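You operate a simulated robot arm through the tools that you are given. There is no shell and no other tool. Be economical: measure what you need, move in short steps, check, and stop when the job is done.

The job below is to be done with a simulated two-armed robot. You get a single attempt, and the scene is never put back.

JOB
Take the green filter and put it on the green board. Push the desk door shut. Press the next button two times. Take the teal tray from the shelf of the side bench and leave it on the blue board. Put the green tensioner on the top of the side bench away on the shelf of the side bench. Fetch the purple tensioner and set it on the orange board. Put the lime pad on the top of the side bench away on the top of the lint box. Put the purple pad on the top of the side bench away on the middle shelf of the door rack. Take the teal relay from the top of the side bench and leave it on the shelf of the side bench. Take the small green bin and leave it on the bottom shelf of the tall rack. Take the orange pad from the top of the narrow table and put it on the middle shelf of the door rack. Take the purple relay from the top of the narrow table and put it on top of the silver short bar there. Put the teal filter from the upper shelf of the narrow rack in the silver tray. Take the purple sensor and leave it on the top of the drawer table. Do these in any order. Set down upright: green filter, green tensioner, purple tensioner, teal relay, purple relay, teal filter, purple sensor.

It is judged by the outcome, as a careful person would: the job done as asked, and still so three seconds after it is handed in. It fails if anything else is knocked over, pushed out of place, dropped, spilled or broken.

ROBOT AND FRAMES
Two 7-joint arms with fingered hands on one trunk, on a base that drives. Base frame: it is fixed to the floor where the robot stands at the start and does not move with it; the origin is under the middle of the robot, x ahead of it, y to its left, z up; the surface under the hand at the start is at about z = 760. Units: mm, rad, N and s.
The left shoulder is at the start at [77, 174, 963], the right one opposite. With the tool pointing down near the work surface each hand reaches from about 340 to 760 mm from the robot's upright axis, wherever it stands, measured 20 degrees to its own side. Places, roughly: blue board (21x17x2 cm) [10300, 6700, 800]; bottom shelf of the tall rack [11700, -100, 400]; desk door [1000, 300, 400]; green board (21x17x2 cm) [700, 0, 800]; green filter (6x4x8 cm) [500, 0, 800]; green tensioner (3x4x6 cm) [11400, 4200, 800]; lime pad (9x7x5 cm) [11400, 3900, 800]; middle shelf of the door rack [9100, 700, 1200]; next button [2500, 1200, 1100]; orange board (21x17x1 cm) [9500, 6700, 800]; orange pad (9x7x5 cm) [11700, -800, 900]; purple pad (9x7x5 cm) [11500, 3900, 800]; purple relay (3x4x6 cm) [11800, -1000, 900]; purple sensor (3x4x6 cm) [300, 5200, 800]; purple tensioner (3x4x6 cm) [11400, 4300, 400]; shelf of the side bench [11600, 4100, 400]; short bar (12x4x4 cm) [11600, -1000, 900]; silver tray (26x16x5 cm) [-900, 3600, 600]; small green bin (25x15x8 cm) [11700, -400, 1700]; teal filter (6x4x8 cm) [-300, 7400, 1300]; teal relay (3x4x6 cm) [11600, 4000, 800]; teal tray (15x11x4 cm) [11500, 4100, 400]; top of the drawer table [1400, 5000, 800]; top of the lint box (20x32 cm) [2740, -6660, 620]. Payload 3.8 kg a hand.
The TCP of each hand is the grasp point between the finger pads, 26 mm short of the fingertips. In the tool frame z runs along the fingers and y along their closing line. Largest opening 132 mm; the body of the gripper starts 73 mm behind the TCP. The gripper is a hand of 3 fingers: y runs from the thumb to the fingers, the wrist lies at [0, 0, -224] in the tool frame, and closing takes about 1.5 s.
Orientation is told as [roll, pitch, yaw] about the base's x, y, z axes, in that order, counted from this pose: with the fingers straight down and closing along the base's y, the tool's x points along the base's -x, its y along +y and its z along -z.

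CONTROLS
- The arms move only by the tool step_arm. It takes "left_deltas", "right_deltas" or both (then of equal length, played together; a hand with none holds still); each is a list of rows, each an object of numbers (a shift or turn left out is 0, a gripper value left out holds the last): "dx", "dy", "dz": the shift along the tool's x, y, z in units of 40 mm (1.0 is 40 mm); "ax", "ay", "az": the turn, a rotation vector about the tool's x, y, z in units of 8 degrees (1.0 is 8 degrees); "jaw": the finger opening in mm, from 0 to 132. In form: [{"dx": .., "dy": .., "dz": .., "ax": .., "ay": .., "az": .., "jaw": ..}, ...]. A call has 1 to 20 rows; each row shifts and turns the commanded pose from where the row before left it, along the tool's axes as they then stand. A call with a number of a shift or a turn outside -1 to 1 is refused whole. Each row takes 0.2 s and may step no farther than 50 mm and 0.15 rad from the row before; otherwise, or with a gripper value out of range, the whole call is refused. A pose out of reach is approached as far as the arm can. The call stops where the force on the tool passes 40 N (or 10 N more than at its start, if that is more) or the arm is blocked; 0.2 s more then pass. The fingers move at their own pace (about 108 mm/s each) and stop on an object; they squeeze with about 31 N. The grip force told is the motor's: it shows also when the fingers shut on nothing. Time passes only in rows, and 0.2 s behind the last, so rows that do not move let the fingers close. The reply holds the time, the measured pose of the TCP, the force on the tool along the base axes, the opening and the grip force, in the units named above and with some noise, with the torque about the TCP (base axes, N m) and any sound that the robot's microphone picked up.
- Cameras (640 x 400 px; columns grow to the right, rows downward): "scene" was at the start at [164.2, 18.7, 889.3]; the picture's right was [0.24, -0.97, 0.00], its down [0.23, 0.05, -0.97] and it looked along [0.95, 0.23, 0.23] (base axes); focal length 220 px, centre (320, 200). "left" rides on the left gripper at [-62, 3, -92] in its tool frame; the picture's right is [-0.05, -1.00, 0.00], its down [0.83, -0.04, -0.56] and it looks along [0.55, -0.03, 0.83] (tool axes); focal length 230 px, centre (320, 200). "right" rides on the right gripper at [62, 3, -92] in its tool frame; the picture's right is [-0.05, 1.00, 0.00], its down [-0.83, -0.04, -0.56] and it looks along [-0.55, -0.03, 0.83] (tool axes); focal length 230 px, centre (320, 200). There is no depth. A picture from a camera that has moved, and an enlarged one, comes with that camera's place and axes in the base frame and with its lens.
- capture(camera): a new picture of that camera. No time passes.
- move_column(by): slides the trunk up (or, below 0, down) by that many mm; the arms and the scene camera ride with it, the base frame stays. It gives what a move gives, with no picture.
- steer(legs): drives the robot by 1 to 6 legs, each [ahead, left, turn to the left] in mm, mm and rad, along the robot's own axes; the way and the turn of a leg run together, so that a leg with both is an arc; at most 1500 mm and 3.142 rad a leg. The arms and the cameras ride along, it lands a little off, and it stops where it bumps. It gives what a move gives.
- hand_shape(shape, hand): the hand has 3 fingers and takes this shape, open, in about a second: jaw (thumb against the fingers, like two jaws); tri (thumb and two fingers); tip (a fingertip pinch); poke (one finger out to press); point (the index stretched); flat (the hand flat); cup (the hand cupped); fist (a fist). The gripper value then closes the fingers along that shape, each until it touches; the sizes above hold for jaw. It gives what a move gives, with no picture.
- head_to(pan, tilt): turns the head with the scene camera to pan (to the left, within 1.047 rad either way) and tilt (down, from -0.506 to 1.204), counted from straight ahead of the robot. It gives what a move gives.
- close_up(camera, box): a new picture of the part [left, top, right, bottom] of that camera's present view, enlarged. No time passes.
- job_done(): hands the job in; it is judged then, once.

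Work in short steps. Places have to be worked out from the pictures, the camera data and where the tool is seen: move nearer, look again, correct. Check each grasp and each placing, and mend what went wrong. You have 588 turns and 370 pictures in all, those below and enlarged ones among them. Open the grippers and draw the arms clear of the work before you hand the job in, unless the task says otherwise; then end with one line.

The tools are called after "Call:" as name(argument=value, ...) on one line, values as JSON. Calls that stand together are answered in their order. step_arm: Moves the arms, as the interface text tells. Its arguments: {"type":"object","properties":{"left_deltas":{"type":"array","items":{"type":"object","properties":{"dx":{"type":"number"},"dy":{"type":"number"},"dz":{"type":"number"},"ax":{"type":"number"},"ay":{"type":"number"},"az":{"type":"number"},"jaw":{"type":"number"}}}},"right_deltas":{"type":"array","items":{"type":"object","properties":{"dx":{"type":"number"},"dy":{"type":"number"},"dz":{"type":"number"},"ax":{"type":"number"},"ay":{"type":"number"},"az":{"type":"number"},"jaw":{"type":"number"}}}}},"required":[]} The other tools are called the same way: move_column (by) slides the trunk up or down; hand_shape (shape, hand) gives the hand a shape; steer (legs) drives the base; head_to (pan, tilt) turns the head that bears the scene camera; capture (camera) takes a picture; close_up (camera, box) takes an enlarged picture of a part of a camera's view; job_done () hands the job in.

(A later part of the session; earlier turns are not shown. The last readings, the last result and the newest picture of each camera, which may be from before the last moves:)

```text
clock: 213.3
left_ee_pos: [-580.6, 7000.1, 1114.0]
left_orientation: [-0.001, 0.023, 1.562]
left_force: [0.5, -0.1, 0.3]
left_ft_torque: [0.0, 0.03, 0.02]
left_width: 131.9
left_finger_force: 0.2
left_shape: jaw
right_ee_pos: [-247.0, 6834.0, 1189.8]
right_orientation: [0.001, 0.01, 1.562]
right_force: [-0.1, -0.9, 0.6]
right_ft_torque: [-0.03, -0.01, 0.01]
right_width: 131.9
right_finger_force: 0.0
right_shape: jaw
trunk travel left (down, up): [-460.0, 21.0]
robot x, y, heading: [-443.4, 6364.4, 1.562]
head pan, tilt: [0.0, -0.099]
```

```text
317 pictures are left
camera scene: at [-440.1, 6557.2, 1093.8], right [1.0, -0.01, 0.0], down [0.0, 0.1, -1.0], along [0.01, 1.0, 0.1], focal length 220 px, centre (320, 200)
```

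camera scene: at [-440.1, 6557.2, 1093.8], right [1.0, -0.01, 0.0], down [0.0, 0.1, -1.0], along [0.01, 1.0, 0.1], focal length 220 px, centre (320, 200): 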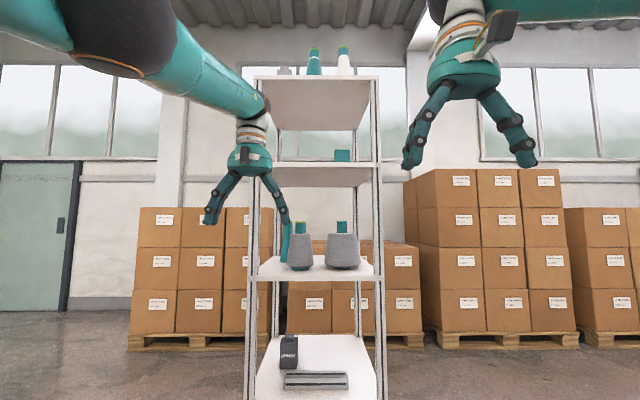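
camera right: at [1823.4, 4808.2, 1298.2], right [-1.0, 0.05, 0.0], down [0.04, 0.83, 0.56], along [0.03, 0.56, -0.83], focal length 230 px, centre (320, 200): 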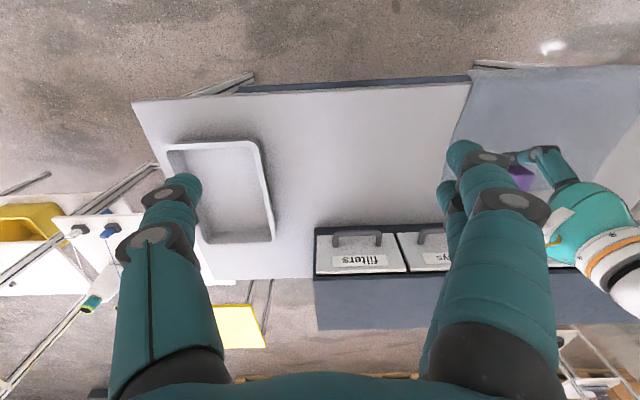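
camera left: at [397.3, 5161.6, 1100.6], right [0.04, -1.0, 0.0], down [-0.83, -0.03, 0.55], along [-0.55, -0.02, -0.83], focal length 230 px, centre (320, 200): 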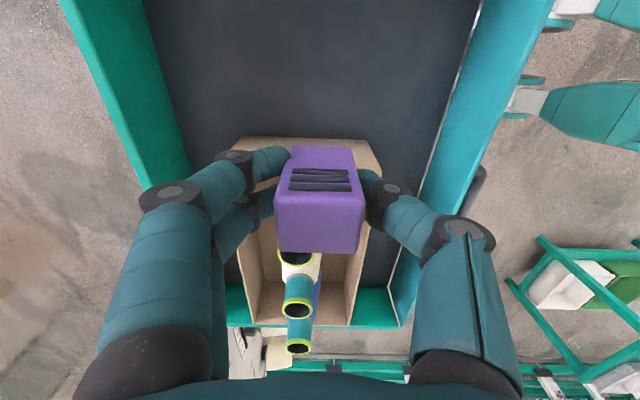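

The filter is at about (-343, 7437) on the shelf at z≈1300. I pitch the left hand up to 30° below horizontal and pull it back before moving closer.

Call:
step_arm(left_deltas=[{"ay": -0.96, "dx": 0.5}, {"ay": -0.96}, {"ay": -0.96}, {"ay": -0.96}, {"ay": -0.96}, {"ay": -0.96}, {"ay": -0.96}, {"ay": -0.96}, {"dx": -1}, {"dx": -1}, {"dx": -1}, {"dz": -0.5}, {"dz": -0.5}, {}])

Call:
move_column(by=20)

Call:
steer(legs=[[0, -250, 0.008]])

Call:
capture(camera="left")

```text
clock: 216.3
left_ee_pos: [-553.7, 7190.8, 1236.0]
left_orientation: [0.002, -1.049, 1.561]
left_force: [-0.1, -0.7, -0.1]
left_ft_torque: [0.01, 0.01, -0.05]
left_width: 131.8
left_finger_force: 0.1
left_shape: jaw
left hand out of reach, approached as far as the arm can: row 1, 2, 3, 4, 5, 6, 7, 8, 9, 10, 11, 12, 13
right_ee_pos: [-246.6, 6834.4, 1189.3]
right_orientation: [-0.001, 0.011, 1.563]
right_force: [0.1, 0.3, -0.1]
right_ft_torque: [-0.01, -0.02, -0.01]
right_width: 132.1
right_finger_force: 0.0
right_shape: jaw
trunk travel left (down, up): [-460.0, 21.0]
robot x, y, heading: [-439.7, 6366.6, 1.567]
head pan, tilt: [0.0, -0.099]
```

```text
clock: 217.0
left_ee_pos: [-554.0, 7165.9, 1318.7]
left_orientation: [0.004, -1.133, 1.56]
left_force: [0.2, 0.2, -0.6]
left_ft_torque: [0.02, 0.03, -0.01]
left_width: 132.1
left_finger_force: 0.0
left_shape: jaw
right_ee_pos: [-246.8, 6834.9, 1208.6]
right_orientation: [-0.002, 0.01, 1.562]
right_force: [0.2, 1.0, 0.2]
right_ft_torque: [0.0, 0.0, 0.02]
right_width: 132.4
right_finger_force: 0.0
right_shape: jaw
trunk travel left (down, up): [-480.0, 1.0]
robot x, y, heading: [-441.3, 6362.6, 1.561]
head pan, tilt: [0.0, -0.099]
```

```text
clock: 219.8
left_ee_pos: [-314.6, 7165.0, 1320.3]
left_orientation: [0.002, -1.131, 1.568]
left_force: [0.5, 0.3, -0.3]
left_ft_torque: [0.0, 0.01, -0.03]
left_width: 132.0
left_finger_force: 0.1
left_shape: jaw
right_ee_pos: [-3.7, 6835.8, 1209.9]
right_orientation: [0.0, 0.009, 1.571]
right_force: [-0.1, 0.0, -0.5]
right_ft_torque: [0.02, -0.01, 0.0]
right_width: 132.2
right_finger_force: 0.0
right_shape: jaw
trunk travel left (down, up): [-480.0, 1.0]
robot x, y, heading: [-197.2, 6364.5, 1.57]
head pan, tilt: [0.0, -0.099]
```

```text
316 pictures are left
camera left: at [-318.2, 7107.1, 1415.7], right [1.0, 0.02, 0.05], down [0.04, -0.86, -0.52], along [0.03, 0.52, -0.86], focal length 230 px, centre (320, 200)
```

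left: 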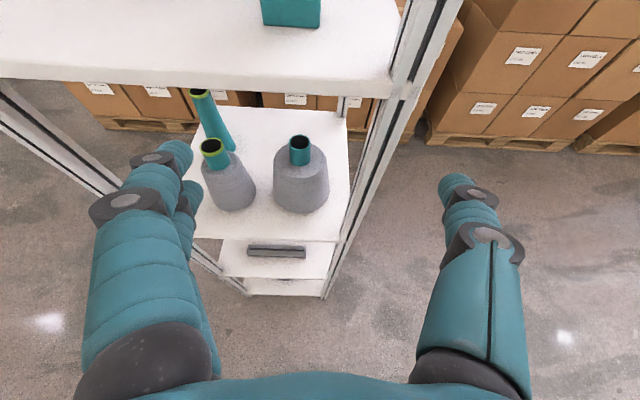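

Filter now seen at (-353, 7436), shelf z≈1290. I pull the hand up and back, then drive 280 mm ahead for reach.

Call:
step_arm(left_deltas=[{"dz": -0.97, "dy": 0.14}, {"dz": -0.97, "dy": 0.14}, {"dz": -0.97, "dy": 0.14}, {"dz": -0.97, "dy": 0.14}, {"dz": -0.97, "dy": 0.14}, {"dz": -0.97, "dy": 0.14}, {"dz": -0.97, "dy": 0.14}, {}])

Call:
steer(legs=[[280, 0, 0]])

Call:
capture(camera="left")

```text
clock: 221.6
left_ee_pos: [-325.8, 7049.6, 1516.6]
left_orientation: [0.001, -1.127, 1.571]
left_force: [0.1, -0.8, 0.7]
left_ft_torque: [0.02, 0.01, 0.01]
left_width: 132.0
left_finger_force: 0.0
left_shape: jaw
left hand out of reach, approached as far as the arm can: row 1, 2, 3, 4, 5, 6, 7
right_ee_pos: [-3.6, 6835.4, 1208.5]
right_orientation: [0.0, 0.01, 1.571]
right_force: [-0.6, 0.8, -0.6]
right_ft_torque: [-0.01, 0.04, -0.01]
right_width: 132.1
right_finger_force: 0.1
right_shape: jaw
trunk travel left (down, up): [-480.0, 1.0]
robot x, y, heading: [-194.1, 6364.1, 1.569]
head pan, tilt: [0.0, -0.099]
```

```text
clock: 223.4
left_ee_pos: [-326.1, 7282.3, 1519.5]
left_orientation: [0.019, -1.119, 1.548]
left_force: [2.0, -9.9, 0.8]
left_ft_torque: [-0.06, -0.12, -1.0]
left_width: 131.7
left_finger_force: 0.1
left_shape: jaw
right_ee_pos: [-3.4, 7071.9, 1209.5]
right_orientation: [-0.004, 0.009, 1.571]
right_force: [0.1, -0.6, 0.2]
right_ft_torque: [-0.01, -0.03, -0.01]
right_width: 132.5
right_finger_force: 0.0
right_shape: jaw
trunk travel left (down, up): [-480.0, 1.0]
robot x, y, heading: [-194.2, 6600.9, 1.573]
head pan, tilt: [0.0, -0.099]
stopped in leg 1: the force on the tool passed its limit at 58 N (the readings are from after the stop); the commanded pose is now the measured one
```

```text
315 pictures are left
camera left: at [-331.4, 7226.1, 1614.8], right [1.0, 0.02, 0.04], down [0.03, -0.86, -0.51], along [0.02, 0.51, -0.86], focal length 230 px, centre (320, 200)
```

left: 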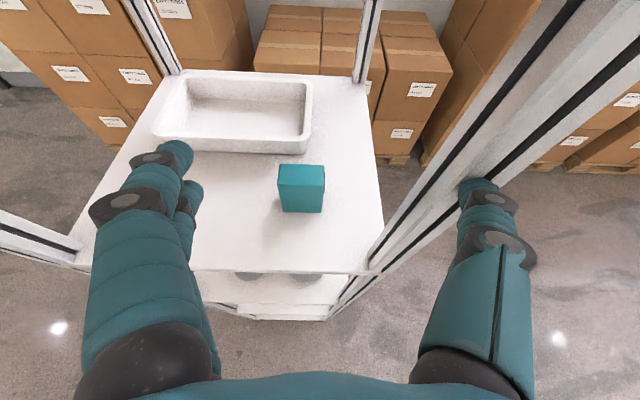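

The arm was already clamped higher/further than I wanted and a finger touched the rack's post. I back off at once.

Call:
steer(legs=[[-150, 0, 0]])

Call:
capture(camera="left")

Call:
capture(camera="scene")

```text
clock: 224.7
left_ee_pos: [-328.7, 7138.2, 1515.8]
left_orientation: [0.021, -1.115, 1.551]
left_force: [0.2, 0.0, 0.2]
left_ft_torque: [-0.04, -0.02, 0.03]
left_width: 132.0
left_finger_force: 0.1
left_shape: jaw
right_ee_pos: [-2.2, 6928.0, 1208.0]
right_orientation: [-0.001, 0.012, 1.571]
right_force: [-0.1, -0.2, 0.8]
right_ft_torque: [0.01, -0.01, 0.02]
right_width: 132.0
right_finger_force: 0.1
right_shape: jaw
trunk travel left (down, up): [-480.0, 1.0]
robot x, y, heading: [-197.7, 6452.1, 1.577]
head pan, tilt: [0.0, -0.099]
```

```text
314 pictures are left
camera left: at [-332.1, 7082.4, 1611.0], right [1.0, 0.02, 0.04], down [0.04, -0.86, -0.5], along [0.02, 0.5, -0.86], focal length 230 px, centre (320, 200)
```

left: 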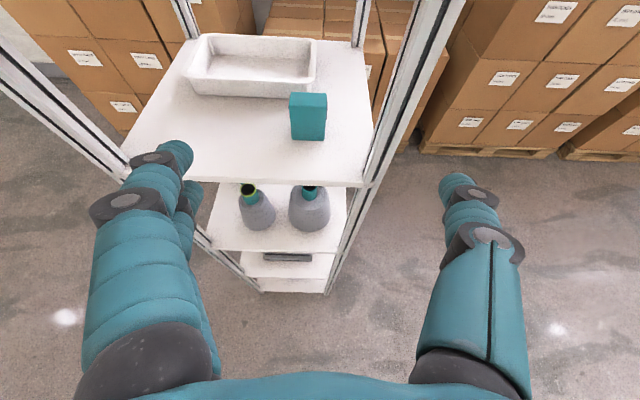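

```text
313 pictures are left
camera scene: at [-194.4, 6648.0, 1121.6], right [1.0, 0.0, 0.0], down [0.0, 0.1, -1.0], along [0.0, 1.0, 0.1], focal length 220 px, centre (320, 200)
```

scene: 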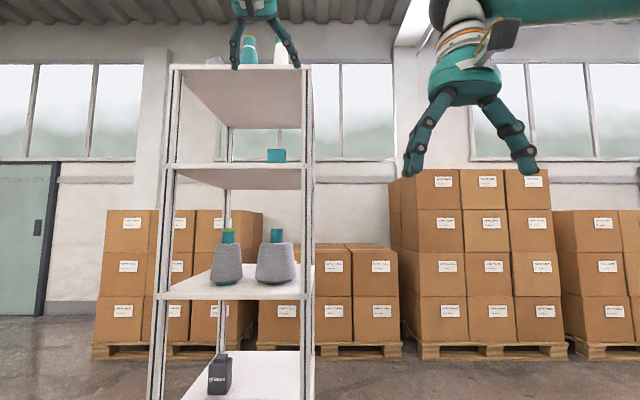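

No visible displacement of the rack. The filter's centre is about (-352, 7418). I narrow the jaw to 90, draw the hand lower and back, then check before approaching.

Call:
step_arm(left_deltas=[{"dx": 0.64, "dz": -0.31, "dy": 0.14, "jaw": 90}, {"dx": 0.64, "dz": -0.31, "dy": 0.14}, {"dx": 0.64, "dz": -0.31, "dy": 0.14}, {"dx": 0.64, "dz": -0.31, "dy": 0.14}, {}])

```text
clock: 225.9
left_ee_pos: [-327.6, 7137.2, 1516.6]
left_orientation: [0.022, -1.117, 1.549]
left_force: [-0.3, -0.4, 0.5]
left_ft_torque: [0.02, 0.02, 0.03]
left_width: 90.3
left_finger_force: 0.1
left_shape: jaw
left hand out of reach, approached as far as the arm can: row 1, 2, 3, 4
right_ee_pos: [-3.4, 6925.2, 1207.8]
right_orientation: [-0.002, 0.01, 1.574]
right_force: [-0.6, -0.9, 0.0]
right_ft_torque: [0.02, -0.05, -0.02]
right_width: 131.9
right_finger_force: 0.1
right_shape: jaw
trunk travel left (down, up): [-480.0, 1.0]
robot x, y, heading: [-191.7, 6451.9, 1.578]
head pan, tilt: [0.0, -0.099]
```

The arm seems stuck at a joint limit. I back the robot off a bit and test by turning the hand back downward.

Call:
steer(legs=[[-250, 0, 0]])

Call:
step_arm(left_deltas=[{"ay": 0.9}, {"ay": 0.9}, {"ay": 0.9}, {}])

```text
clock: 227.7
left_ee_pos: [-326.6, 6891.1, 1514.7]
left_orientation: [0.023, -1.115, 1.549]
left_force: [0.7, -0.2, 0.1]
left_ft_torque: [0.0, 0.03, 0.0]
left_width: 90.3
left_finger_force: 0.0
left_shape: jaw
right_ee_pos: [-1.2, 6678.4, 1208.2]
right_orientation: [-0.003, 0.012, 1.569]
right_force: [0.0, -0.1, -0.8]
right_ft_torque: [0.01, -0.03, 0.0]
right_width: 132.0
right_finger_force: 0.1
right_shape: jaw
trunk travel left (down, up): [-480.0, 1.0]
robot x, y, heading: [-193.0, 6204.2, 1.57]
head pan, tilt: [0.0, -0.099]
```

```text
clock: 228.7
left_ee_pos: [-340.7, 6828.6, 1453.3]
left_orientation: [0.014, -0.738, 1.559]
left_force: [-0.5, -0.9, 1.2]
left_ft_torque: [0.01, 0.01, 0.0]
left_width: 90.4
left_finger_force: 0.0
left_shape: jaw
left hand out of reach, approached as far as the arm can: row 1, 2, 3
right_ee_pos: [-0.3, 6678.9, 1208.1]
right_orientation: [-0.002, 0.01, 1.569]
right_force: [1.2, -0.3, -0.5]
right_ft_torque: [0.01, 0.02, -0.01]
right_width: 132.0
right_finger_force: 0.0
right_shape: jaw
trunk travel left (down, up): [-480.0, 1.0]
robot x, y, heading: [-193.9, 6205.3, 1.571]
head pan, tilt: [0.0, -0.099]
```

Call:
step_arm(left_deltas=[{"ay": 0.9}, {"ay": 0.9}, {"ay": 0.9}, {"ay": 0.9}, {"ay": 0.9}, {"dz": 1}, {"dz": 1}, {"dz": 1}, {"dx": 0.9}, {"dx": 0.9}, {"dx": 0.9}, {"dz": 1}, {"dz": 1}, {}])

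```text
clock: 231.7
left_ee_pos: [-361.4, 6690.4, 1176.2]
left_orientation: [0.009, -0.239, 1.565]
left_force: [0.1, -0.2, 0.1]
left_ft_torque: [0.03, -0.03, 0.02]
left_width: 90.5
left_finger_force: 0.0
left_shape: jaw
left hand out of reach, approached as far as the arm can: row 1, 2, 3, 4, 5
right_ee_pos: [-1.8, 6677.3, 1209.0]
right_orientation: [-0.001, 0.009, 1.571]
right_force: [-0.1, -1.0, -0.2]
right_ft_torque: [0.01, 0.01, 0.01]
right_width: 132.1
right_finger_force: 0.1
right_shape: jaw
trunk travel left (down, up): [-480.0, 1.0]
robot x, y, heading: [-195.3, 6200.4, 1.567]
head pan, tilt: [0.0, -0.099]
```

Freed. Now pitch up from here to about −1.05.

Call:
step_arm(left_deltas=[{"ay": -0.95}, {"ay": -0.95}, {"ay": -0.95}, {"ay": -0.95}, {"ay": -0.95}, {"ay": -0.95}, {"dx": -0.8}, {"dx": -0.8}, {"dx": -0.8}, {}])

```text
clock: 233.9
left_ee_pos: [-360.4, 6741.3, 1257.1]
left_orientation: [0.017, -1.031, 1.552]
left_force: [0.4, -1.0, -0.5]
left_ft_torque: [0.0, 0.02, 0.01]
left_width: 90.4
left_finger_force: 0.0
left_shape: jaw
right_ee_pos: [-1.9, 6677.7, 1209.5]
right_orientation: [-0.002, 0.01, 1.568]
right_force: [-0.5, -0.3, 0.2]
right_ft_torque: [-0.01, 0.03, 0.02]
right_width: 132.3
right_finger_force: 0.1
right_shape: jaw
trunk travel left (down, up): [-480.0, 1.0]
robot x, y, heading: [-196.8, 6207.5, 1.571]
head pan, tilt: [0.0, -0.099]
```

Call:
step_arm(left_deltas=[{"dx": -0.85, "dz": -0.65}, {"dx": -0.85, "dz": -0.65}, {"dx": -0.85, "dz": -0.65}, {"dx": -0.85, "dz": -0.65}, {}])

```text
clock: 235.1
left_ee_pos: [-359.2, 6721.8, 1429.6]
left_orientation: [0.018, -1.033, 1.551]
left_force: [-0.6, -0.2, 0.2]
left_ft_torque: [0.01, -0.01, -0.01]
left_width: 90.4
left_finger_force: 0.1
left_shape: jaw
right_ee_pos: [-2.9, 6679.1, 1208.7]
right_orientation: [-0.003, 0.01, 1.57]
right_force: [-0.1, -0.3, 0.3]
right_ft_torque: [0.02, -0.03, -0.04]
right_width: 131.8
right_finger_force: 0.1
right_shape: jaw
trunk travel left (down, up): [-480.0, 1.0]
robot x, y, heading: [-191.7, 6209.3, 1.57]
head pan, tilt: [0.0, -0.099]
```

Now drive 500 mm ahead and look.

Call:
steer(legs=[[500, 0, 0]])

Call:
capture(camera="left")

```text
clock: 238.1
left_ee_pos: [-363.7, 7209.7, 1430.9]
left_orientation: [0.019, -1.035, 1.559]
left_force: [-0.1, -0.7, 0.3]
left_ft_torque: [-0.01, 0.01, 0.04]
left_width: 90.5
left_finger_force: 0.1
left_shape: jaw
right_ee_pos: [-7.7, 7170.2, 1209.1]
right_orientation: [-0.002, 0.009, 1.578]
right_force: [-0.6, -0.1, 1.0]
right_ft_torque: [0.02, -0.02, -0.04]
right_width: 132.1
right_finger_force: 0.1
right_shape: jaw
trunk travel left (down, up): [-480.0, 1.0]
robot x, y, heading: [-195.7, 6698.3, 1.577]
head pan, tilt: [0.0, -0.099]
```

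```text
312 pictures are left
camera left: at [-368.3, 7162.8, 1530.6], right [1.0, 0.03, 0.03], down [0.04, -0.9, -0.43], along [0.02, 0.43, -0.9], focal length 230 px, centre (320, 200)
```

left: 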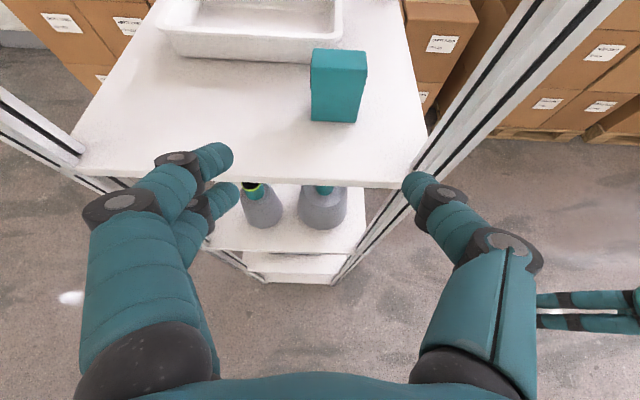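

Filter at about (-345, 7419). I align laterally and go part way in.

Call:
step_arm(left_deltas=[{"dx": -0.64, "dy": -0.475}, {"dz": 0.9}, {"dz": 0.9}, {"dz": 0.9}, {}])

Call:
capture(camera="left")

```text
clock: 239.2
left_ee_pos: [-347.4, 7316.6, 1397.6]
left_orientation: [0.02, -1.036, 1.559]
left_force: [0.0, 0.3, -0.1]
left_ft_torque: [0.01, 0.01, -0.01]
left_width: 90.5
left_finger_force: 0.1
left_shape: jaw
right_ee_pos: [-7.7, 7169.8, 1210.4]
right_orientation: [-0.002, 0.012, 1.577]
right_force: [-0.8, 0.4, -0.2]
right_ft_torque: [0.01, 0.01, -0.02]
right_width: 131.9
right_finger_force: 0.1
right_shape: jaw
trunk travel left (down, up): [-480.0, 1.0]
robot x, y, heading: [-192.9, 6701.1, 1.579]
head pan, tilt: [0.0, -0.099]
```

```text
311 pictures are left
camera left: at [-350.7, 7270.0, 1497.9], right [1.0, 0.03, 0.03], down [0.04, -0.9, -0.43], along [0.02, 0.43, -0.9], focal length 230 px, centre (320, 200)
```

left: 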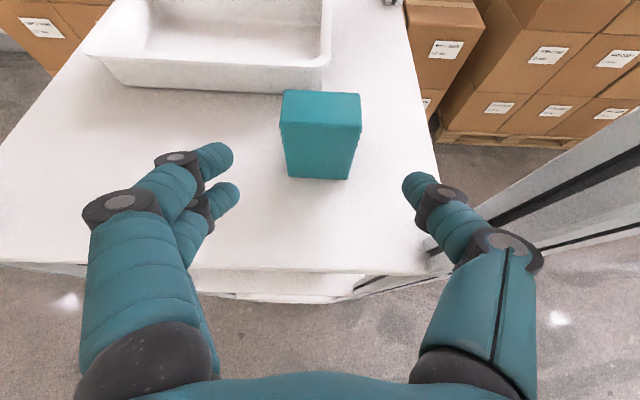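

Aligned. Forward another 114 mm along the tool axis, then close.

Call:
step_arm(left_deltas=[{"dz": 0.95}, {"dz": 0.95}, {"dz": 0.95}, {"jaw": 40}, {}, {}, {}, {"jaw": 30}, {}, {}])

Call:
capture(camera="left")

```text
clock: 241.4
left_ee_pos: [-346.5, 7414.6, 1336.1]
left_orientation: [0.018, -1.034, 1.559]
left_force: [0.7, -0.6, 0.1]
left_ft_torque: [0.02, -0.01, -0.02]
left_width: 29.7
left_finger_force: 0.1
left_shape: jaw
right_ee_pos: [-6.8, 7171.1, 1209.2]
right_orientation: [-0.002, 0.011, 1.579]
right_force: [-0.1, -0.3, -1.0]
right_ft_torque: [0.01, 0.03, 0.03]
right_width: 131.9
right_finger_force: 0.0
right_shape: jaw
trunk travel left (down, up): [-480.0, 1.0]
robot x, y, heading: [-195.9, 6699.5, 1.58]
head pan, tilt: [0.0, -0.099]
```

```text
310 pictures are left
camera left: at [-350.0, 7368.0, 1437.4], right [1.0, 0.03, 0.03], down [0.04, -0.9, -0.43], along [0.02, 0.43, -0.9], focal length 230 px, centre (320, 200)
```

left: 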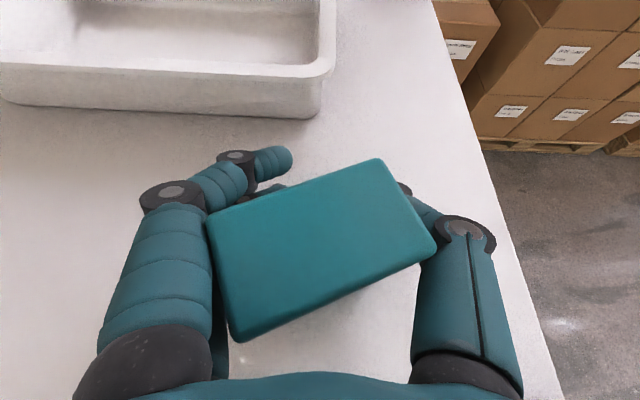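

The fingers closed slightly behind the filter's centre and it turned and slid toward the palm, still upright at about (-347, 7384). I open, move back 30 mm, and turn the hand to match it.

Call:
step_arm(left_deltas=[{"jaw": 100}, {}, {}, {}, {"dx": 0.38, "dz": -0.645}, {"ax": -0.72, "az": -0.43}, {"ax": -0.72, "az": -0.43}, {}])

Call:
capture(camera="left")

```text
clock: 243.2
left_ee_pos: [-347.1, 7385.5, 1337.6]
left_orientation: [0.018, -1.037, 1.795]
left_force: [-0.8, 0.3, 0.0]
left_ft_torque: [0.04, -0.03, -0.01]
left_width: 99.7
left_finger_force: 0.1
left_shape: jaw
right_ee_pos: [-8.1, 7169.4, 1210.6]
right_orientation: [-0.001, 0.011, 1.576]
right_force: [-0.3, 0.6, -0.4]
right_ft_torque: [-0.01, 0.02, -0.02]
right_width: 132.1
right_finger_force: 0.1
right_shape: jaw
trunk travel left (down, up): [-480.0, 1.0]
robot x, y, heading: [-195.9, 6696.7, 1.577]
head pan, tilt: [0.0, -0.099]
```

```text
309 pictures are left
camera left: at [-339.8, 7337.8, 1438.3], right [0.96, 0.26, 0.04], down [0.25, -0.87, -0.43], along [-0.08, 0.43, -0.9], focal length 230 px, centre (320, 200)
```

left: 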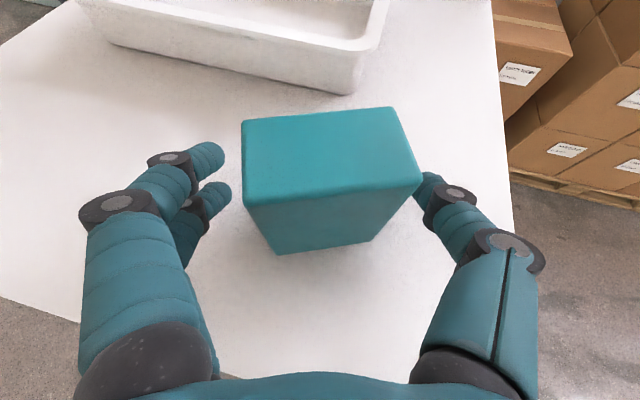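

Filter now lies squarely between the fingers. A small trim and close.

Call:
step_arm(left_deltas=[{"ax": -0.45, "az": -0.25, "dy": -0.12, "dz": 0.1}, {"jaw": 50}, {}, {}, {}, {"jaw": 20}, {}, {}, {}])

Call:
capture(camera="left")

```text
clock: 245.2
left_ee_pos: [-342.8, 7390.6, 1337.1]
left_orientation: [0.022, -1.037, 1.864]
left_force: [-1.0, -0.6, 3.8]
left_ft_torque: [-0.05, -0.08, -0.06]
left_width: 48.8
left_finger_force: 30.4
left_shape: jaw
right_ee_pos: [-6.9, 7170.7, 1208.8]
right_orientation: [-0.002, 0.011, 1.579]
right_force: [0.0, 0.0, 0.6]
right_ft_torque: [-0.02, -0.02, 0.04]
right_width: 132.1
right_finger_force: 0.1
right_shape: jaw
trunk travel left (down, up): [-480.0, 1.0]
robot x, y, heading: [-198.6, 6696.7, 1.585]
head pan, tilt: [0.0, -0.099]
```

```text
308 pictures are left
camera left: at [-332.5, 7343.0, 1437.4], right [0.94, 0.33, 0.03], down [0.31, -0.85, -0.43], along [-0.11, 0.42, -0.9], focal length 230 px, centre (320, 200)
```

left: 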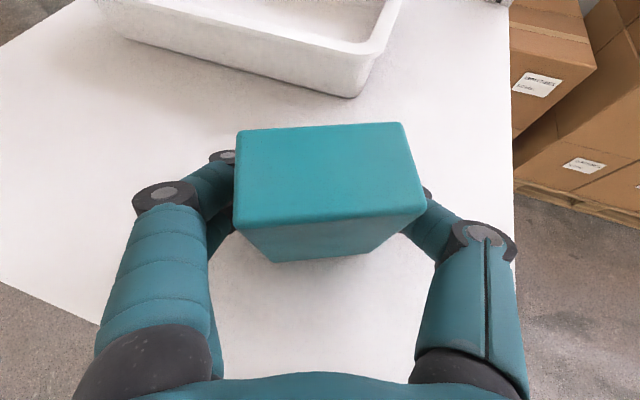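

Gripped firmly. Lift 60 mm and check.

Call:
step_arm(left_deltas=[{"dx": -0.43, "dz": -0.26}, {"dx": -0.65, "dz": -0.38}, {"dx": -0.65, "dz": -0.38}, {}])

Call:
capture(camera="left")

```text
clock: 246.2
left_ee_pos: [-344.2, 7389.8, 1414.0]
left_orientation: [0.024, -1.035, 1.863]
left_force: [0.5, 0.4, -1.1]
left_ft_torque: [0.03, -0.02, 0.0]
left_width: 47.1
left_finger_force: 31.0
left_shape: jaw
right_ee_pos: [-7.6, 7171.3, 1209.5]
right_orientation: [-0.003, 0.01, 1.579]
right_force: [-0.7, 0.4, 0.5]
right_ft_torque: [-0.04, 0.01, 0.02]
right_width: 132.0
right_finger_force: 0.0
right_shape: jaw
trunk travel left (down, up): [-480.0, 1.0]
robot x, y, heading: [-196.1, 6697.3, 1.578]
head pan, tilt: [0.0, -0.099]
```

```text
307 pictures are left
camera left: at [-333.8, 7343.5, 1514.6], right [0.94, 0.33, 0.03], down [0.31, -0.85, -0.43], along [-0.11, 0.42, -0.9], focal length 230 px, centre (320, 200)
```

left: 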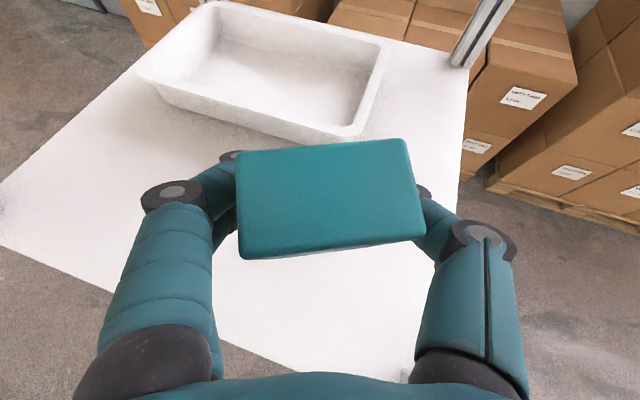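

It swung about 20° between the fingers (bottom forward), which I can cancel by pitching the hand further down at placing. I back out of the rack.

Call:
steer(legs=[[-400, 0, 0]])

Call:
capture(camera="scene")

```text
clock: 248.8
left_ee_pos: [-340.2, 6990.7, 1413.7]
left_orientation: [0.021, -1.036, 1.858]
left_force: [-0.2, 0.1, -1.0]
left_ft_torque: [0.0, 0.02, 0.03]
left_width: 47.2
left_finger_force: 31.2
left_shape: jaw
right_ee_pos: [-2.5, 6770.4, 1208.6]
right_orientation: [-0.002, 0.014, 1.573]
right_force: [0.5, 0.1, -0.7]
right_ft_torque: [-0.01, -0.01, 0.01]
right_width: 132.2
right_finger_force: 0.1
right_shape: jaw
trunk travel left (down, up): [-480.0, 1.0]
robot x, y, heading: [-193.4, 6294.9, 1.572]
head pan, tilt: [0.0, -0.099]
```

```text
306 pictures are left
camera scene: at [-194.1, 6491.6, 1121.8], right [1.0, 0.0, 0.0], down [0.0, 0.1, -1.0], along [0.0, 1.0, 0.1], focal length 220 px, centre (320, 200)
```

scene: 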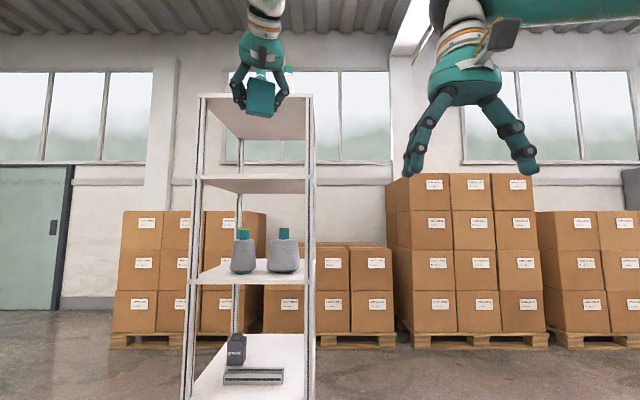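

Pitch the hand down by 22° and lower it for carrying, then view the filter.

Call:
step_arm(left_deltas=[{"ay": 0.92}, {"ay": 0.92}, {"ay": 0.92}, {"dx": 0.8, "dz": 0.5}, {"dx": 0.8, "dz": 0.5}, {"dx": 0.8, "dz": 0.5}, {}])

Call:
close_up(camera="scene", box=[200, 30, 340, 140])

Call:
capture(camera="left")

```text
clock: 250.3
left_ee_pos: [-343.8, 6906.5, 1276.0]
left_orientation: [0.015, -0.651, 1.872]
left_force: [-0.4, 0.2, -1.4]
left_ft_torque: [-0.03, -0.01, 0.02]
left_width: 47.3
left_finger_force: 30.9
left_shape: jaw
left hand out of reach, approached as far as the arm can: row 2, 3
right_ee_pos: [-2.6, 6770.3, 1209.0]
right_orientation: [-0.002, 0.01, 1.572]
right_force: [0.5, -0.6, -0.6]
right_ft_torque: [0.01, 0.0, 0.01]
right_width: 132.0
right_finger_force: 0.1
right_shape: jaw
trunk travel left (down, up): [-480.0, 1.0]
robot x, y, heading: [-192.1, 6297.7, 1.577]
head pan, tilt: [0.0, -0.099]
```

```text
3.64 times, centred on (270, 85) of scene
camera zoom: at [-194.0, 6491.4, 1122.1], right [1.0, 0.0, 0.0], down [0.0, 0.1, -1.0], along [0.0, 1.0, 0.1], focal length 802 px, centre (502, 618)
```

zoom: 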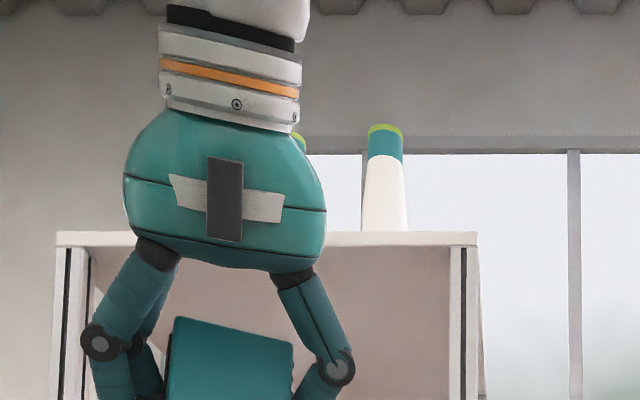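

```text
304 pictures are left
camera left: at [-345.7, 6899.8, 1386.5], right [0.94, 0.34, 0.02], down [0.34, -0.94, -0.06], along [0.0, 0.06, -1.0], focal length 230 px, centre (320, 200)
```

left: 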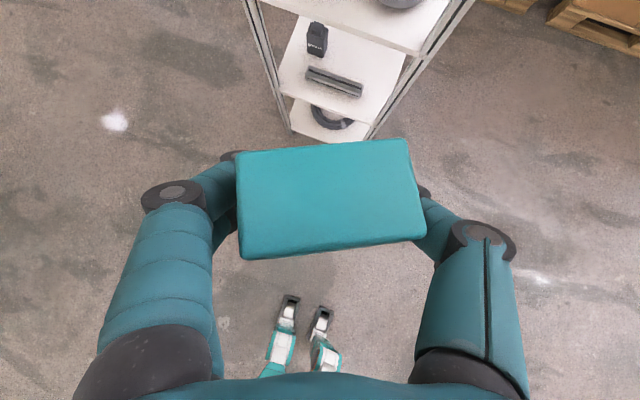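

The filter hangs upright now. I head back: strafe left, turn clockwise to face −y, and go through the gap.

Call:
steer(legs=[[0, 1330, 0], [0, 0, -3.14], [1000, 0, 0], [600, 0, 0]])

Call:
head_to(pan=0.5, tilt=0.35)

Call:
capture(camera="scene")

```text
clock: 277.1
left_ee_pos: [-1280.2, 4101.0, 1277.1]
left_orientation: [0.015, -0.651, -1.236]
left_force: [1.1, -0.1, 0.0]
left_ft_torque: [-0.01, -0.02, 0.0]
left_width: 46.8
left_finger_force: 30.8
left_shape: jaw
right_ee_pos: [-1626.9, 4225.1, 1209.6]
right_orientation: [-0.001, 0.012, -1.53]
right_force: [-0.2, 0.0, -0.4]
right_ft_torque: [0.02, 0.05, -0.03]
right_width: 132.3
right_finger_force: 0.0
right_shape: jaw
trunk travel left (down, up): [-480.0, 1.0]
robot x, y, heading: [-1453.1, 4707.5, -1.528]
head pan, tilt: [0.0, -0.099]
```

```text
clock: 278.1
left_ee_pos: [-1280.1, 4100.9, 1276.2]
left_orientation: [0.014, -0.651, -1.236]
left_force: [-0.5, 0.2, -1.4]
left_ft_torque: [-0.02, -0.02, 0.0]
left_width: 46.9
left_finger_force: 30.9
left_shape: jaw
right_ee_pos: [-1625.9, 4225.0, 1208.6]
right_orientation: [-0.002, 0.011, -1.531]
right_force: [-1.0, -0.6, -0.1]
right_ft_torque: [0.0, 0.01, -0.02]
right_width: 131.8
right_finger_force: 0.1
right_shape: jaw
trunk travel left (down, up): [-480.0, 1.0]
robot x, y, heading: [-1450.6, 4706.4, -1.528]
head pan, tilt: [0.499, 0.351]
```

```text
303 pictures are left
camera scene: at [-1400.7, 4516.9, 1080.9], right [-0.86, -0.51, 0.0], down [-0.18, 0.29, -0.94], along [0.48, -0.81, -0.34], focal length 220 px, centre (320, 200)
```

scene: 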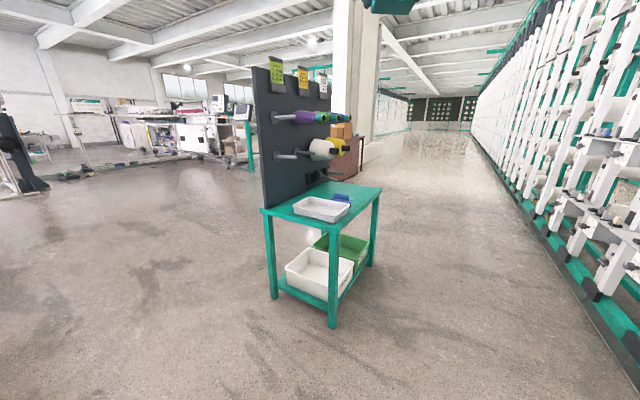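

The silver tray is on top of the teal stand, under pegs with spools. Close-up.

Call:
close_up(camera="scene", box=[240, 90, 400, 240])

```text
2.67 times, centred on (320, 165) of scene
camera zoom: at [-1400.7, 4516.9, 1080.9], right [-0.86, -0.51, 0.0], down [-0.18, 0.29, -0.94], along [0.48, -0.81, -0.34], focal length 588 px, centre (320, 293)
```

zoom: 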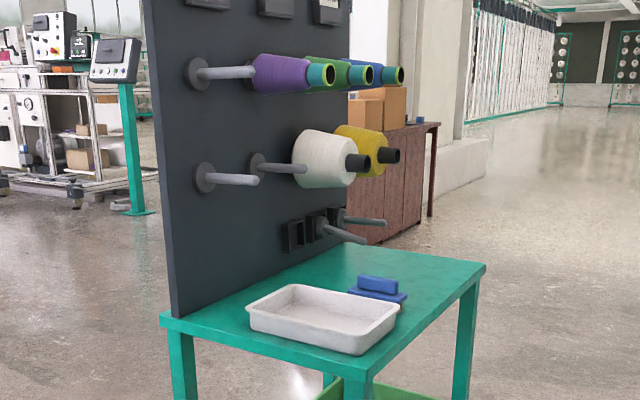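

Tray centre ≈(-845, 3565), rim ≈650, long axis along x; a spooled peg overhangs at z≈1090, so I must come in low from the north. I lower the column 400 first and shift in line.

Call:
move_column(by=-400)

Call:
steer(legs=[[0, 0, -0.043], [0, 370, 0]])

Call:
head_to(pan=0.2, tilt=0.2)

Call:
capture(camera="scene")

```text
clock: 281.9
left_ee_pos: [-1280.3, 4102.7, 876.6]
left_orientation: [0.013, -0.651, -1.236]
left_force: [-0.5, -1.0, -0.6]
left_ft_torque: [-0.03, -0.02, 0.02]
left_width: 46.8
left_finger_force: 31.1
left_shape: jaw
right_ee_pos: [-1626.4, 4225.7, 809.5]
right_orientation: [-0.001, 0.009, -1.531]
right_force: [0.3, -0.2, 0.2]
right_ft_torque: [0.0, 0.0, 0.04]
right_width: 131.9
right_finger_force: 0.1
right_shape: jaw
trunk travel left (down, up): [-80.0, 401.0]
robot x, y, heading: [-1455.6, 4704.4, -1.53]
head pan, tilt: [0.499, 0.351]
```

```text
clock: 286.1
left_ee_pos: [-927.5, 4095.0, 875.6]
left_orientation: [0.015, -0.651, -1.275]
left_force: [0.6, -0.8, -1.4]
left_ft_torque: [-0.04, 0.0, 0.0]
left_width: 46.8
left_finger_force: 31.1
left_shape: jaw
right_ee_pos: [-1268.8, 4232.5, 809.6]
right_orientation: [-0.001, 0.01, -1.569]
right_force: [0.5, -0.3, -0.1]
right_ft_torque: [-0.05, -0.01, -0.02]
right_width: 131.8
right_finger_force: 0.2
right_shape: jaw
trunk travel left (down, up): [-80.0, 401.0]
robot x, y, heading: [-1078.0, 4706.0, -1.571]
head pan, tilt: [0.499, 0.351]
```

```text
clock: 286.9
left_ee_pos: [-928.7, 4095.5, 876.1]
left_orientation: [0.015, -0.65, -1.274]
left_force: [0.4, 0.3, -0.8]
left_ft_torque: [0.02, -0.03, -0.03]
left_width: 47.0
left_finger_force: 31.1
left_shape: jaw
right_ee_pos: [-1267.2, 4232.7, 809.7]
right_orientation: [-0.001, 0.009, -1.569]
right_force: [-0.6, -0.3, 0.3]
right_ft_torque: [0.02, -0.02, -0.06]
right_width: 131.9
right_finger_force: 0.1
right_shape: jaw
trunk travel left (down, up): [-80.0, 401.0]
robot x, y, heading: [-1077.1, 4706.7, -1.57]
head pan, tilt: [0.201, 0.201]
```

```text
301 pictures are left
camera scene: at [-1057.5, 4521.7, 653.4], right [-0.98, -0.2, 0.0], down [-0.04, 0.2, -0.98], along [0.2, -0.96, -0.2], focal length 220 px, centre (320, 200)
```

scene: 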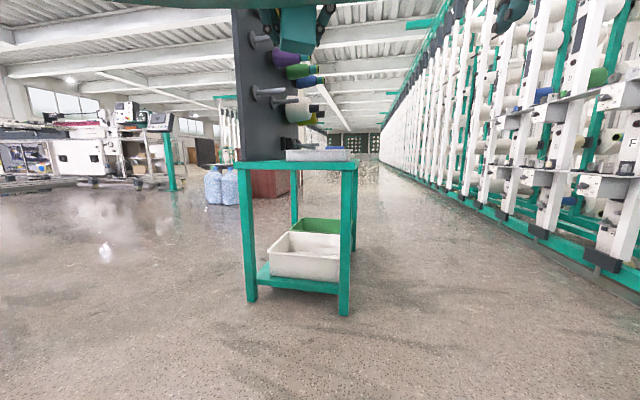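

Lower the hand to z≈776 and drive in 480 mm, slightly left.

Call:
step_arm(left_deltas=[{"dx": 0.5, "dz": 0.66}, {"dx": 0.5, "dz": 0.66}, {"dx": 0.5, "dz": 0.66}, {}])

Call:
steer(legs=[[430, 35, 0]])

Call:
capture(camera="left")

Call:
capture(camera="scene")

```text
clock: 287.9
left_ee_pos: [-927.2, 4095.5, 775.1]
left_orientation: [0.013, -0.651, -1.272]
left_force: [-0.4, 0.0, -1.8]
left_ft_torque: [-0.04, -0.02, 0.02]
left_width: 46.8
left_finger_force: 31.2
left_shape: jaw
right_ee_pos: [-1268.0, 4232.9, 808.4]
right_orientation: [-0.003, 0.011, -1.571]
right_force: [1.1, -0.2, -0.2]
right_ft_torque: [0.01, 0.03, -0.02]
right_width: 131.9
right_finger_force: 0.0
right_shape: jaw
trunk travel left (down, up): [-80.0, 401.0]
robot x, y, heading: [-1073.9, 4701.7, -1.57]
head pan, tilt: [0.201, 0.201]
```

```text
clock: 290.6
left_ee_pos: [-889.2, 3663.4, 775.9]
left_orientation: [0.014, -0.652, -1.271]
left_force: [0.7, 0.5, -0.3]
left_ft_torque: [0.01, 0.0, 0.0]
left_width: 46.9
left_finger_force: 31.3
left_shape: jaw
right_ee_pos: [-1231.9, 3799.7, 809.0]
right_orientation: [-0.003, 0.01, -1.567]
right_force: [1.6, 0.3, 0.2]
right_ft_torque: [0.01, 0.02, -0.01]
right_width: 132.2
right_finger_force: 0.2
right_shape: jaw
trunk travel left (down, up): [-80.0, 401.0]
robot x, y, heading: [-1036.6, 4274.6, -1.562]
head pan, tilt: [0.201, 0.201]
```

```text
300 pictures are left
camera left: at [-891.8, 3671.8, 886.0], right [-0.94, -0.34, 0.02], down [-0.34, 0.94, -0.06], along [0.0, -0.06, -1.0], focal length 230 px, centre (320, 200)
```

left: 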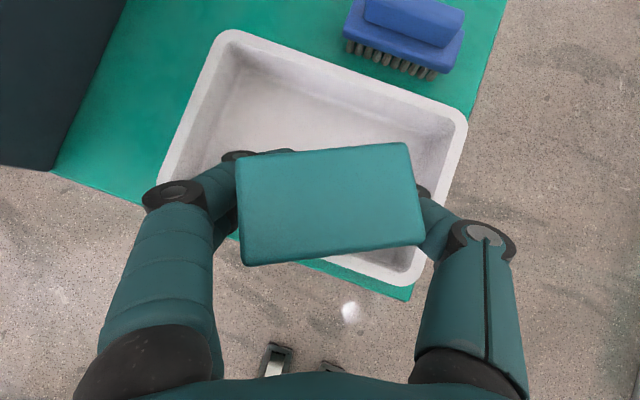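

```text
299 pictures are left
camera scene: at [-1020.9, 4090.9, 653.4], right [-0.98, -0.2, 0.0], down [-0.04, 0.2, -0.98], along [0.2, -0.96, -0.2], focal length 220 px, centre (320, 200)
```

scene: 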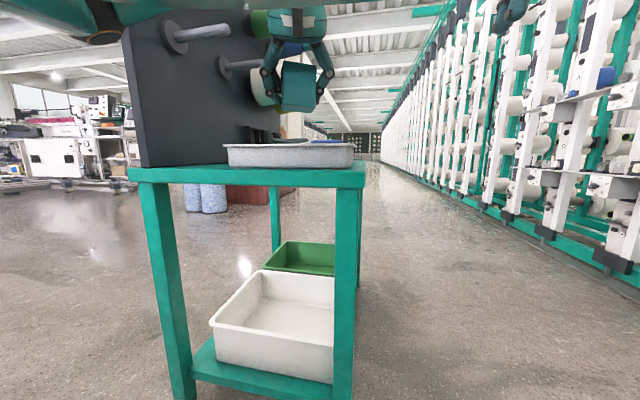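

The tray centre is now seen at about (-877, 3616), relative to the hand 48 mm further. I shift over its centre and lower to ~z 690.

Call:
step_arm(left_deltas=[{"dx": -0.48, "dz": 0.37}, {"dx": -0.48, "dz": 0.37}, {"dx": 0.43, "dz": 0.56}, {"dx": 0.43, "dz": 0.56}, {"dx": 0.43, "dz": 0.56}, {}])

Call:
capture(camera="left")

Call:
close_up(camera="scene", box=[200, 40, 400, 200])

```text
clock: 292.0
left_ee_pos: [-871.4, 3617.7, 689.4]
left_orientation: [0.015, -0.65, -1.27]
left_force: [-0.2, 0.0, -0.9]
left_ft_torque: [0.01, 0.0, -0.02]
left_width: 46.6
left_finger_force: 30.7
left_shape: jaw
right_ee_pos: [-1231.6, 3801.0, 807.7]
right_orientation: [-0.001, 0.01, -1.567]
right_force: [0.5, 0.2, -0.4]
right_ft_torque: [-0.01, -0.02, -0.04]
right_width: 131.9
right_finger_force: 0.0
right_shape: jaw
trunk travel left (down, up): [-80.0, 401.0]
robot x, y, heading: [-1039.3, 4276.2, -1.569]
head pan, tilt: [0.201, 0.201]
```

```text
298 pictures are left
camera left: at [-874.9, 3625.8, 800.7], right [-0.94, -0.34, 0.02], down [-0.34, 0.94, -0.06], along [0.0, -0.07, -1.0], focal length 230 px, centre (320, 200)
```

left: 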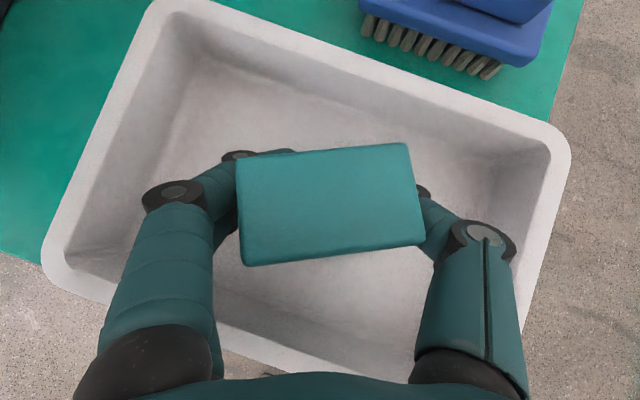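

```text
2.50 times, centred on (300, 120) of scene
camera zoom: at [-1020.9, 4091.1, 653.4], right [-0.98, -0.2, 0.0], down [-0.04, 0.2, -0.98], along [0.2, -0.96, -0.2], focal length 551 px, centre (370, 400)
```

zoom: 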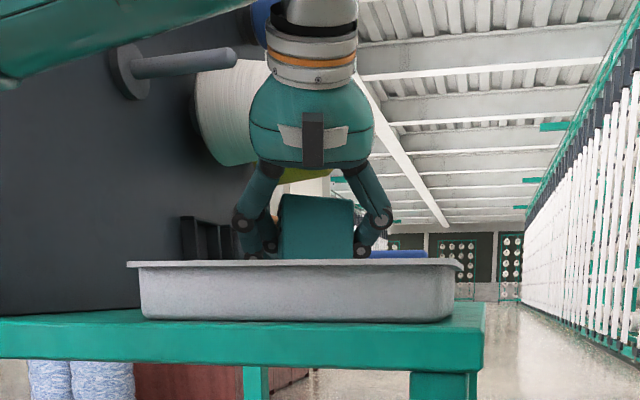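

Centred over the tray. Lower gently until contact.

Call:
step_arm(left_deltas=[{"dx": 0.18, "dz": 0.24}, {"dx": 0.12, "dz": 0.16}, {"dx": 0.06, "dz": 0.08}, {"dx": 0.06, "dz": 0.08}, {"dx": 0.06, "dz": 0.08}, {}])

```text
clock: 293.1
left_ee_pos: [-874.4, 3616.4, 669.7]
left_orientation: [-0.005, -0.672, -1.261]
left_force: [-0.7, 2.4, 15.4]
left_ft_torque: [-0.07, 0.07, 0.0]
left_width: 47.6
left_finger_force: 31.3
left_shape: jaw
right_ee_pos: [-1230.8, 3802.0, 810.6]
right_orientation: [-0.002, 0.012, -1.567]
right_force: [0.1, -0.3, -0.9]
right_ft_torque: [0.0, 0.0, -0.01]
right_width: 131.9
right_finger_force: 0.0
right_shape: jaw
trunk travel left (down, up): [-80.0, 401.0]
robot x, y, heading: [-1045.0, 4272.3, -1.56]
head pan, tilt: [0.201, 0.201]
stopped in row 5 (left hand): the force on the tool passed its limit at 41 N (the readings are from after the stop); the commanded pose is now the measured one
```

Call:
close_up(camera="scene", box=[220, 80, 380, 180])

Call:
capture(camera="left")

```text
4.00 times, centred on (300, 130) of scene
camera zoom: at [-1021.0, 4091.7, 653.4], right [-0.98, -0.2, 0.0], down [-0.04, 0.19, -0.98], along [0.2, -0.96, -0.2], focal length 882 px, centre (400, 480)
```

zoom: 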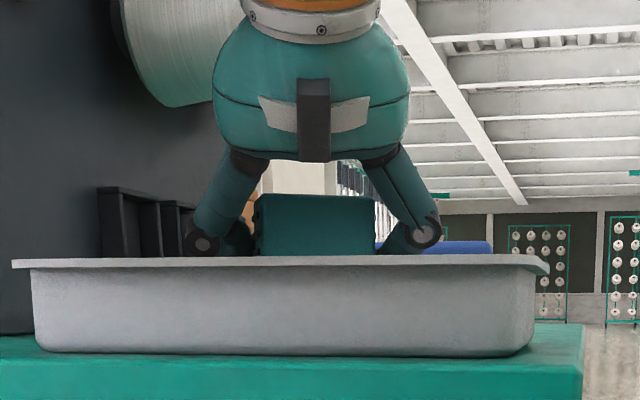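

```text
295 pictures are left
camera left: at [-876.4, 3626.4, 780.2], right [-0.94, -0.34, 0.04], down [-0.34, 0.94, -0.08], along [-0.01, -0.09, -1.0], focal length 230 px, centre (320, 200)
```

left: 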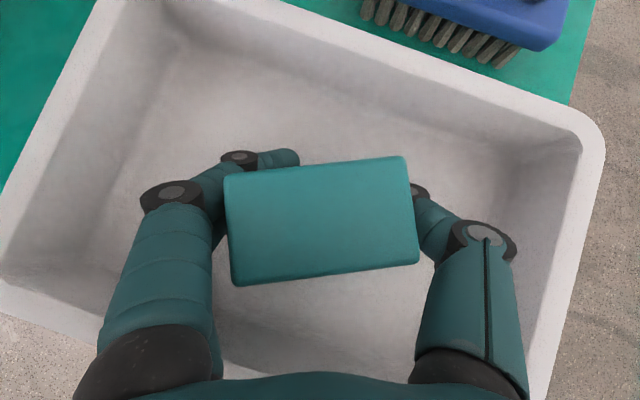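

The filter's bottom is on the tray floor (top ≈36 mm above rim). I relieve a little, open the fingers, and look.

Call:
step_arm(left_deltas=[{"dx": -0.04, "dz": -0.05}, {"jaw": 60}, {"jaw": 75}, {"jaw": 95}, {}, {}, {}])

Call:
capture(camera="left")

Call:
close_up(camera="scene", box=[220, 80, 380, 180])

```text
clock: 294.8
left_ee_pos: [-874.8, 3617.2, 668.3]
left_orientation: [-0.001, -0.665, -1.266]
left_force: [-0.4, 0.4, -0.4]
left_ft_torque: [0.03, -0.02, -0.02]
left_width: 94.7
left_finger_force: 0.1
left_shape: jaw
right_ee_pos: [-1230.3, 3799.8, 809.1]
right_orientation: [-0.001, 0.009, -1.567]
right_force: [0.3, 0.2, 0.5]
right_ft_torque: [0.04, 0.03, -0.01]
right_width: 132.0
right_finger_force: 0.2
right_shape: jaw
trunk travel left (down, up): [-80.0, 401.0]
robot x, y, heading: [-1041.7, 4275.0, -1.567]
head pan, tilt: [0.201, 0.201]
```

```text
294 pictures are left
camera left: at [-876.3, 3625.8, 779.5], right [-0.94, -0.34, 0.03], down [-0.34, 0.94, -0.07], along [0.0, -0.08, -1.0], focal length 230 px, centre (320, 200)
```

left: 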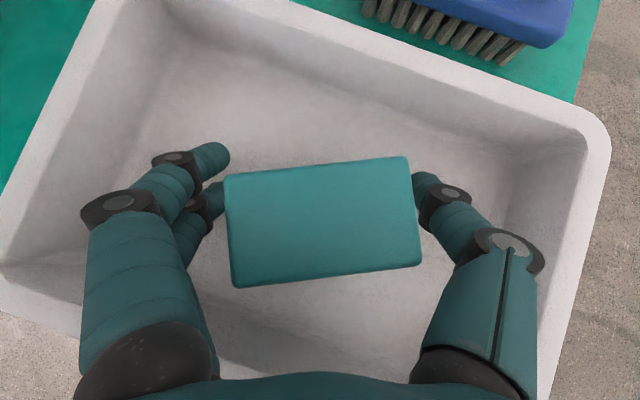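

```text
4.00 times, centred on (300, 130) of scene
camera zoom: at [-1021.0, 4091.1, 653.4], right [-0.98, -0.2, 0.0], down [-0.04, 0.2, -0.98], along [0.2, -0.96, -0.2], focal length 882 px, centre (400, 480)
```

zoom: 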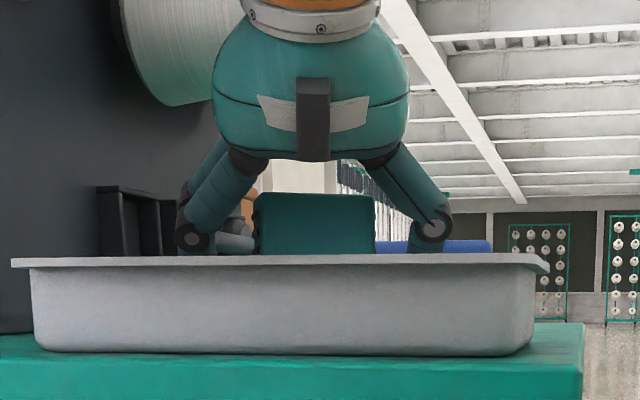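

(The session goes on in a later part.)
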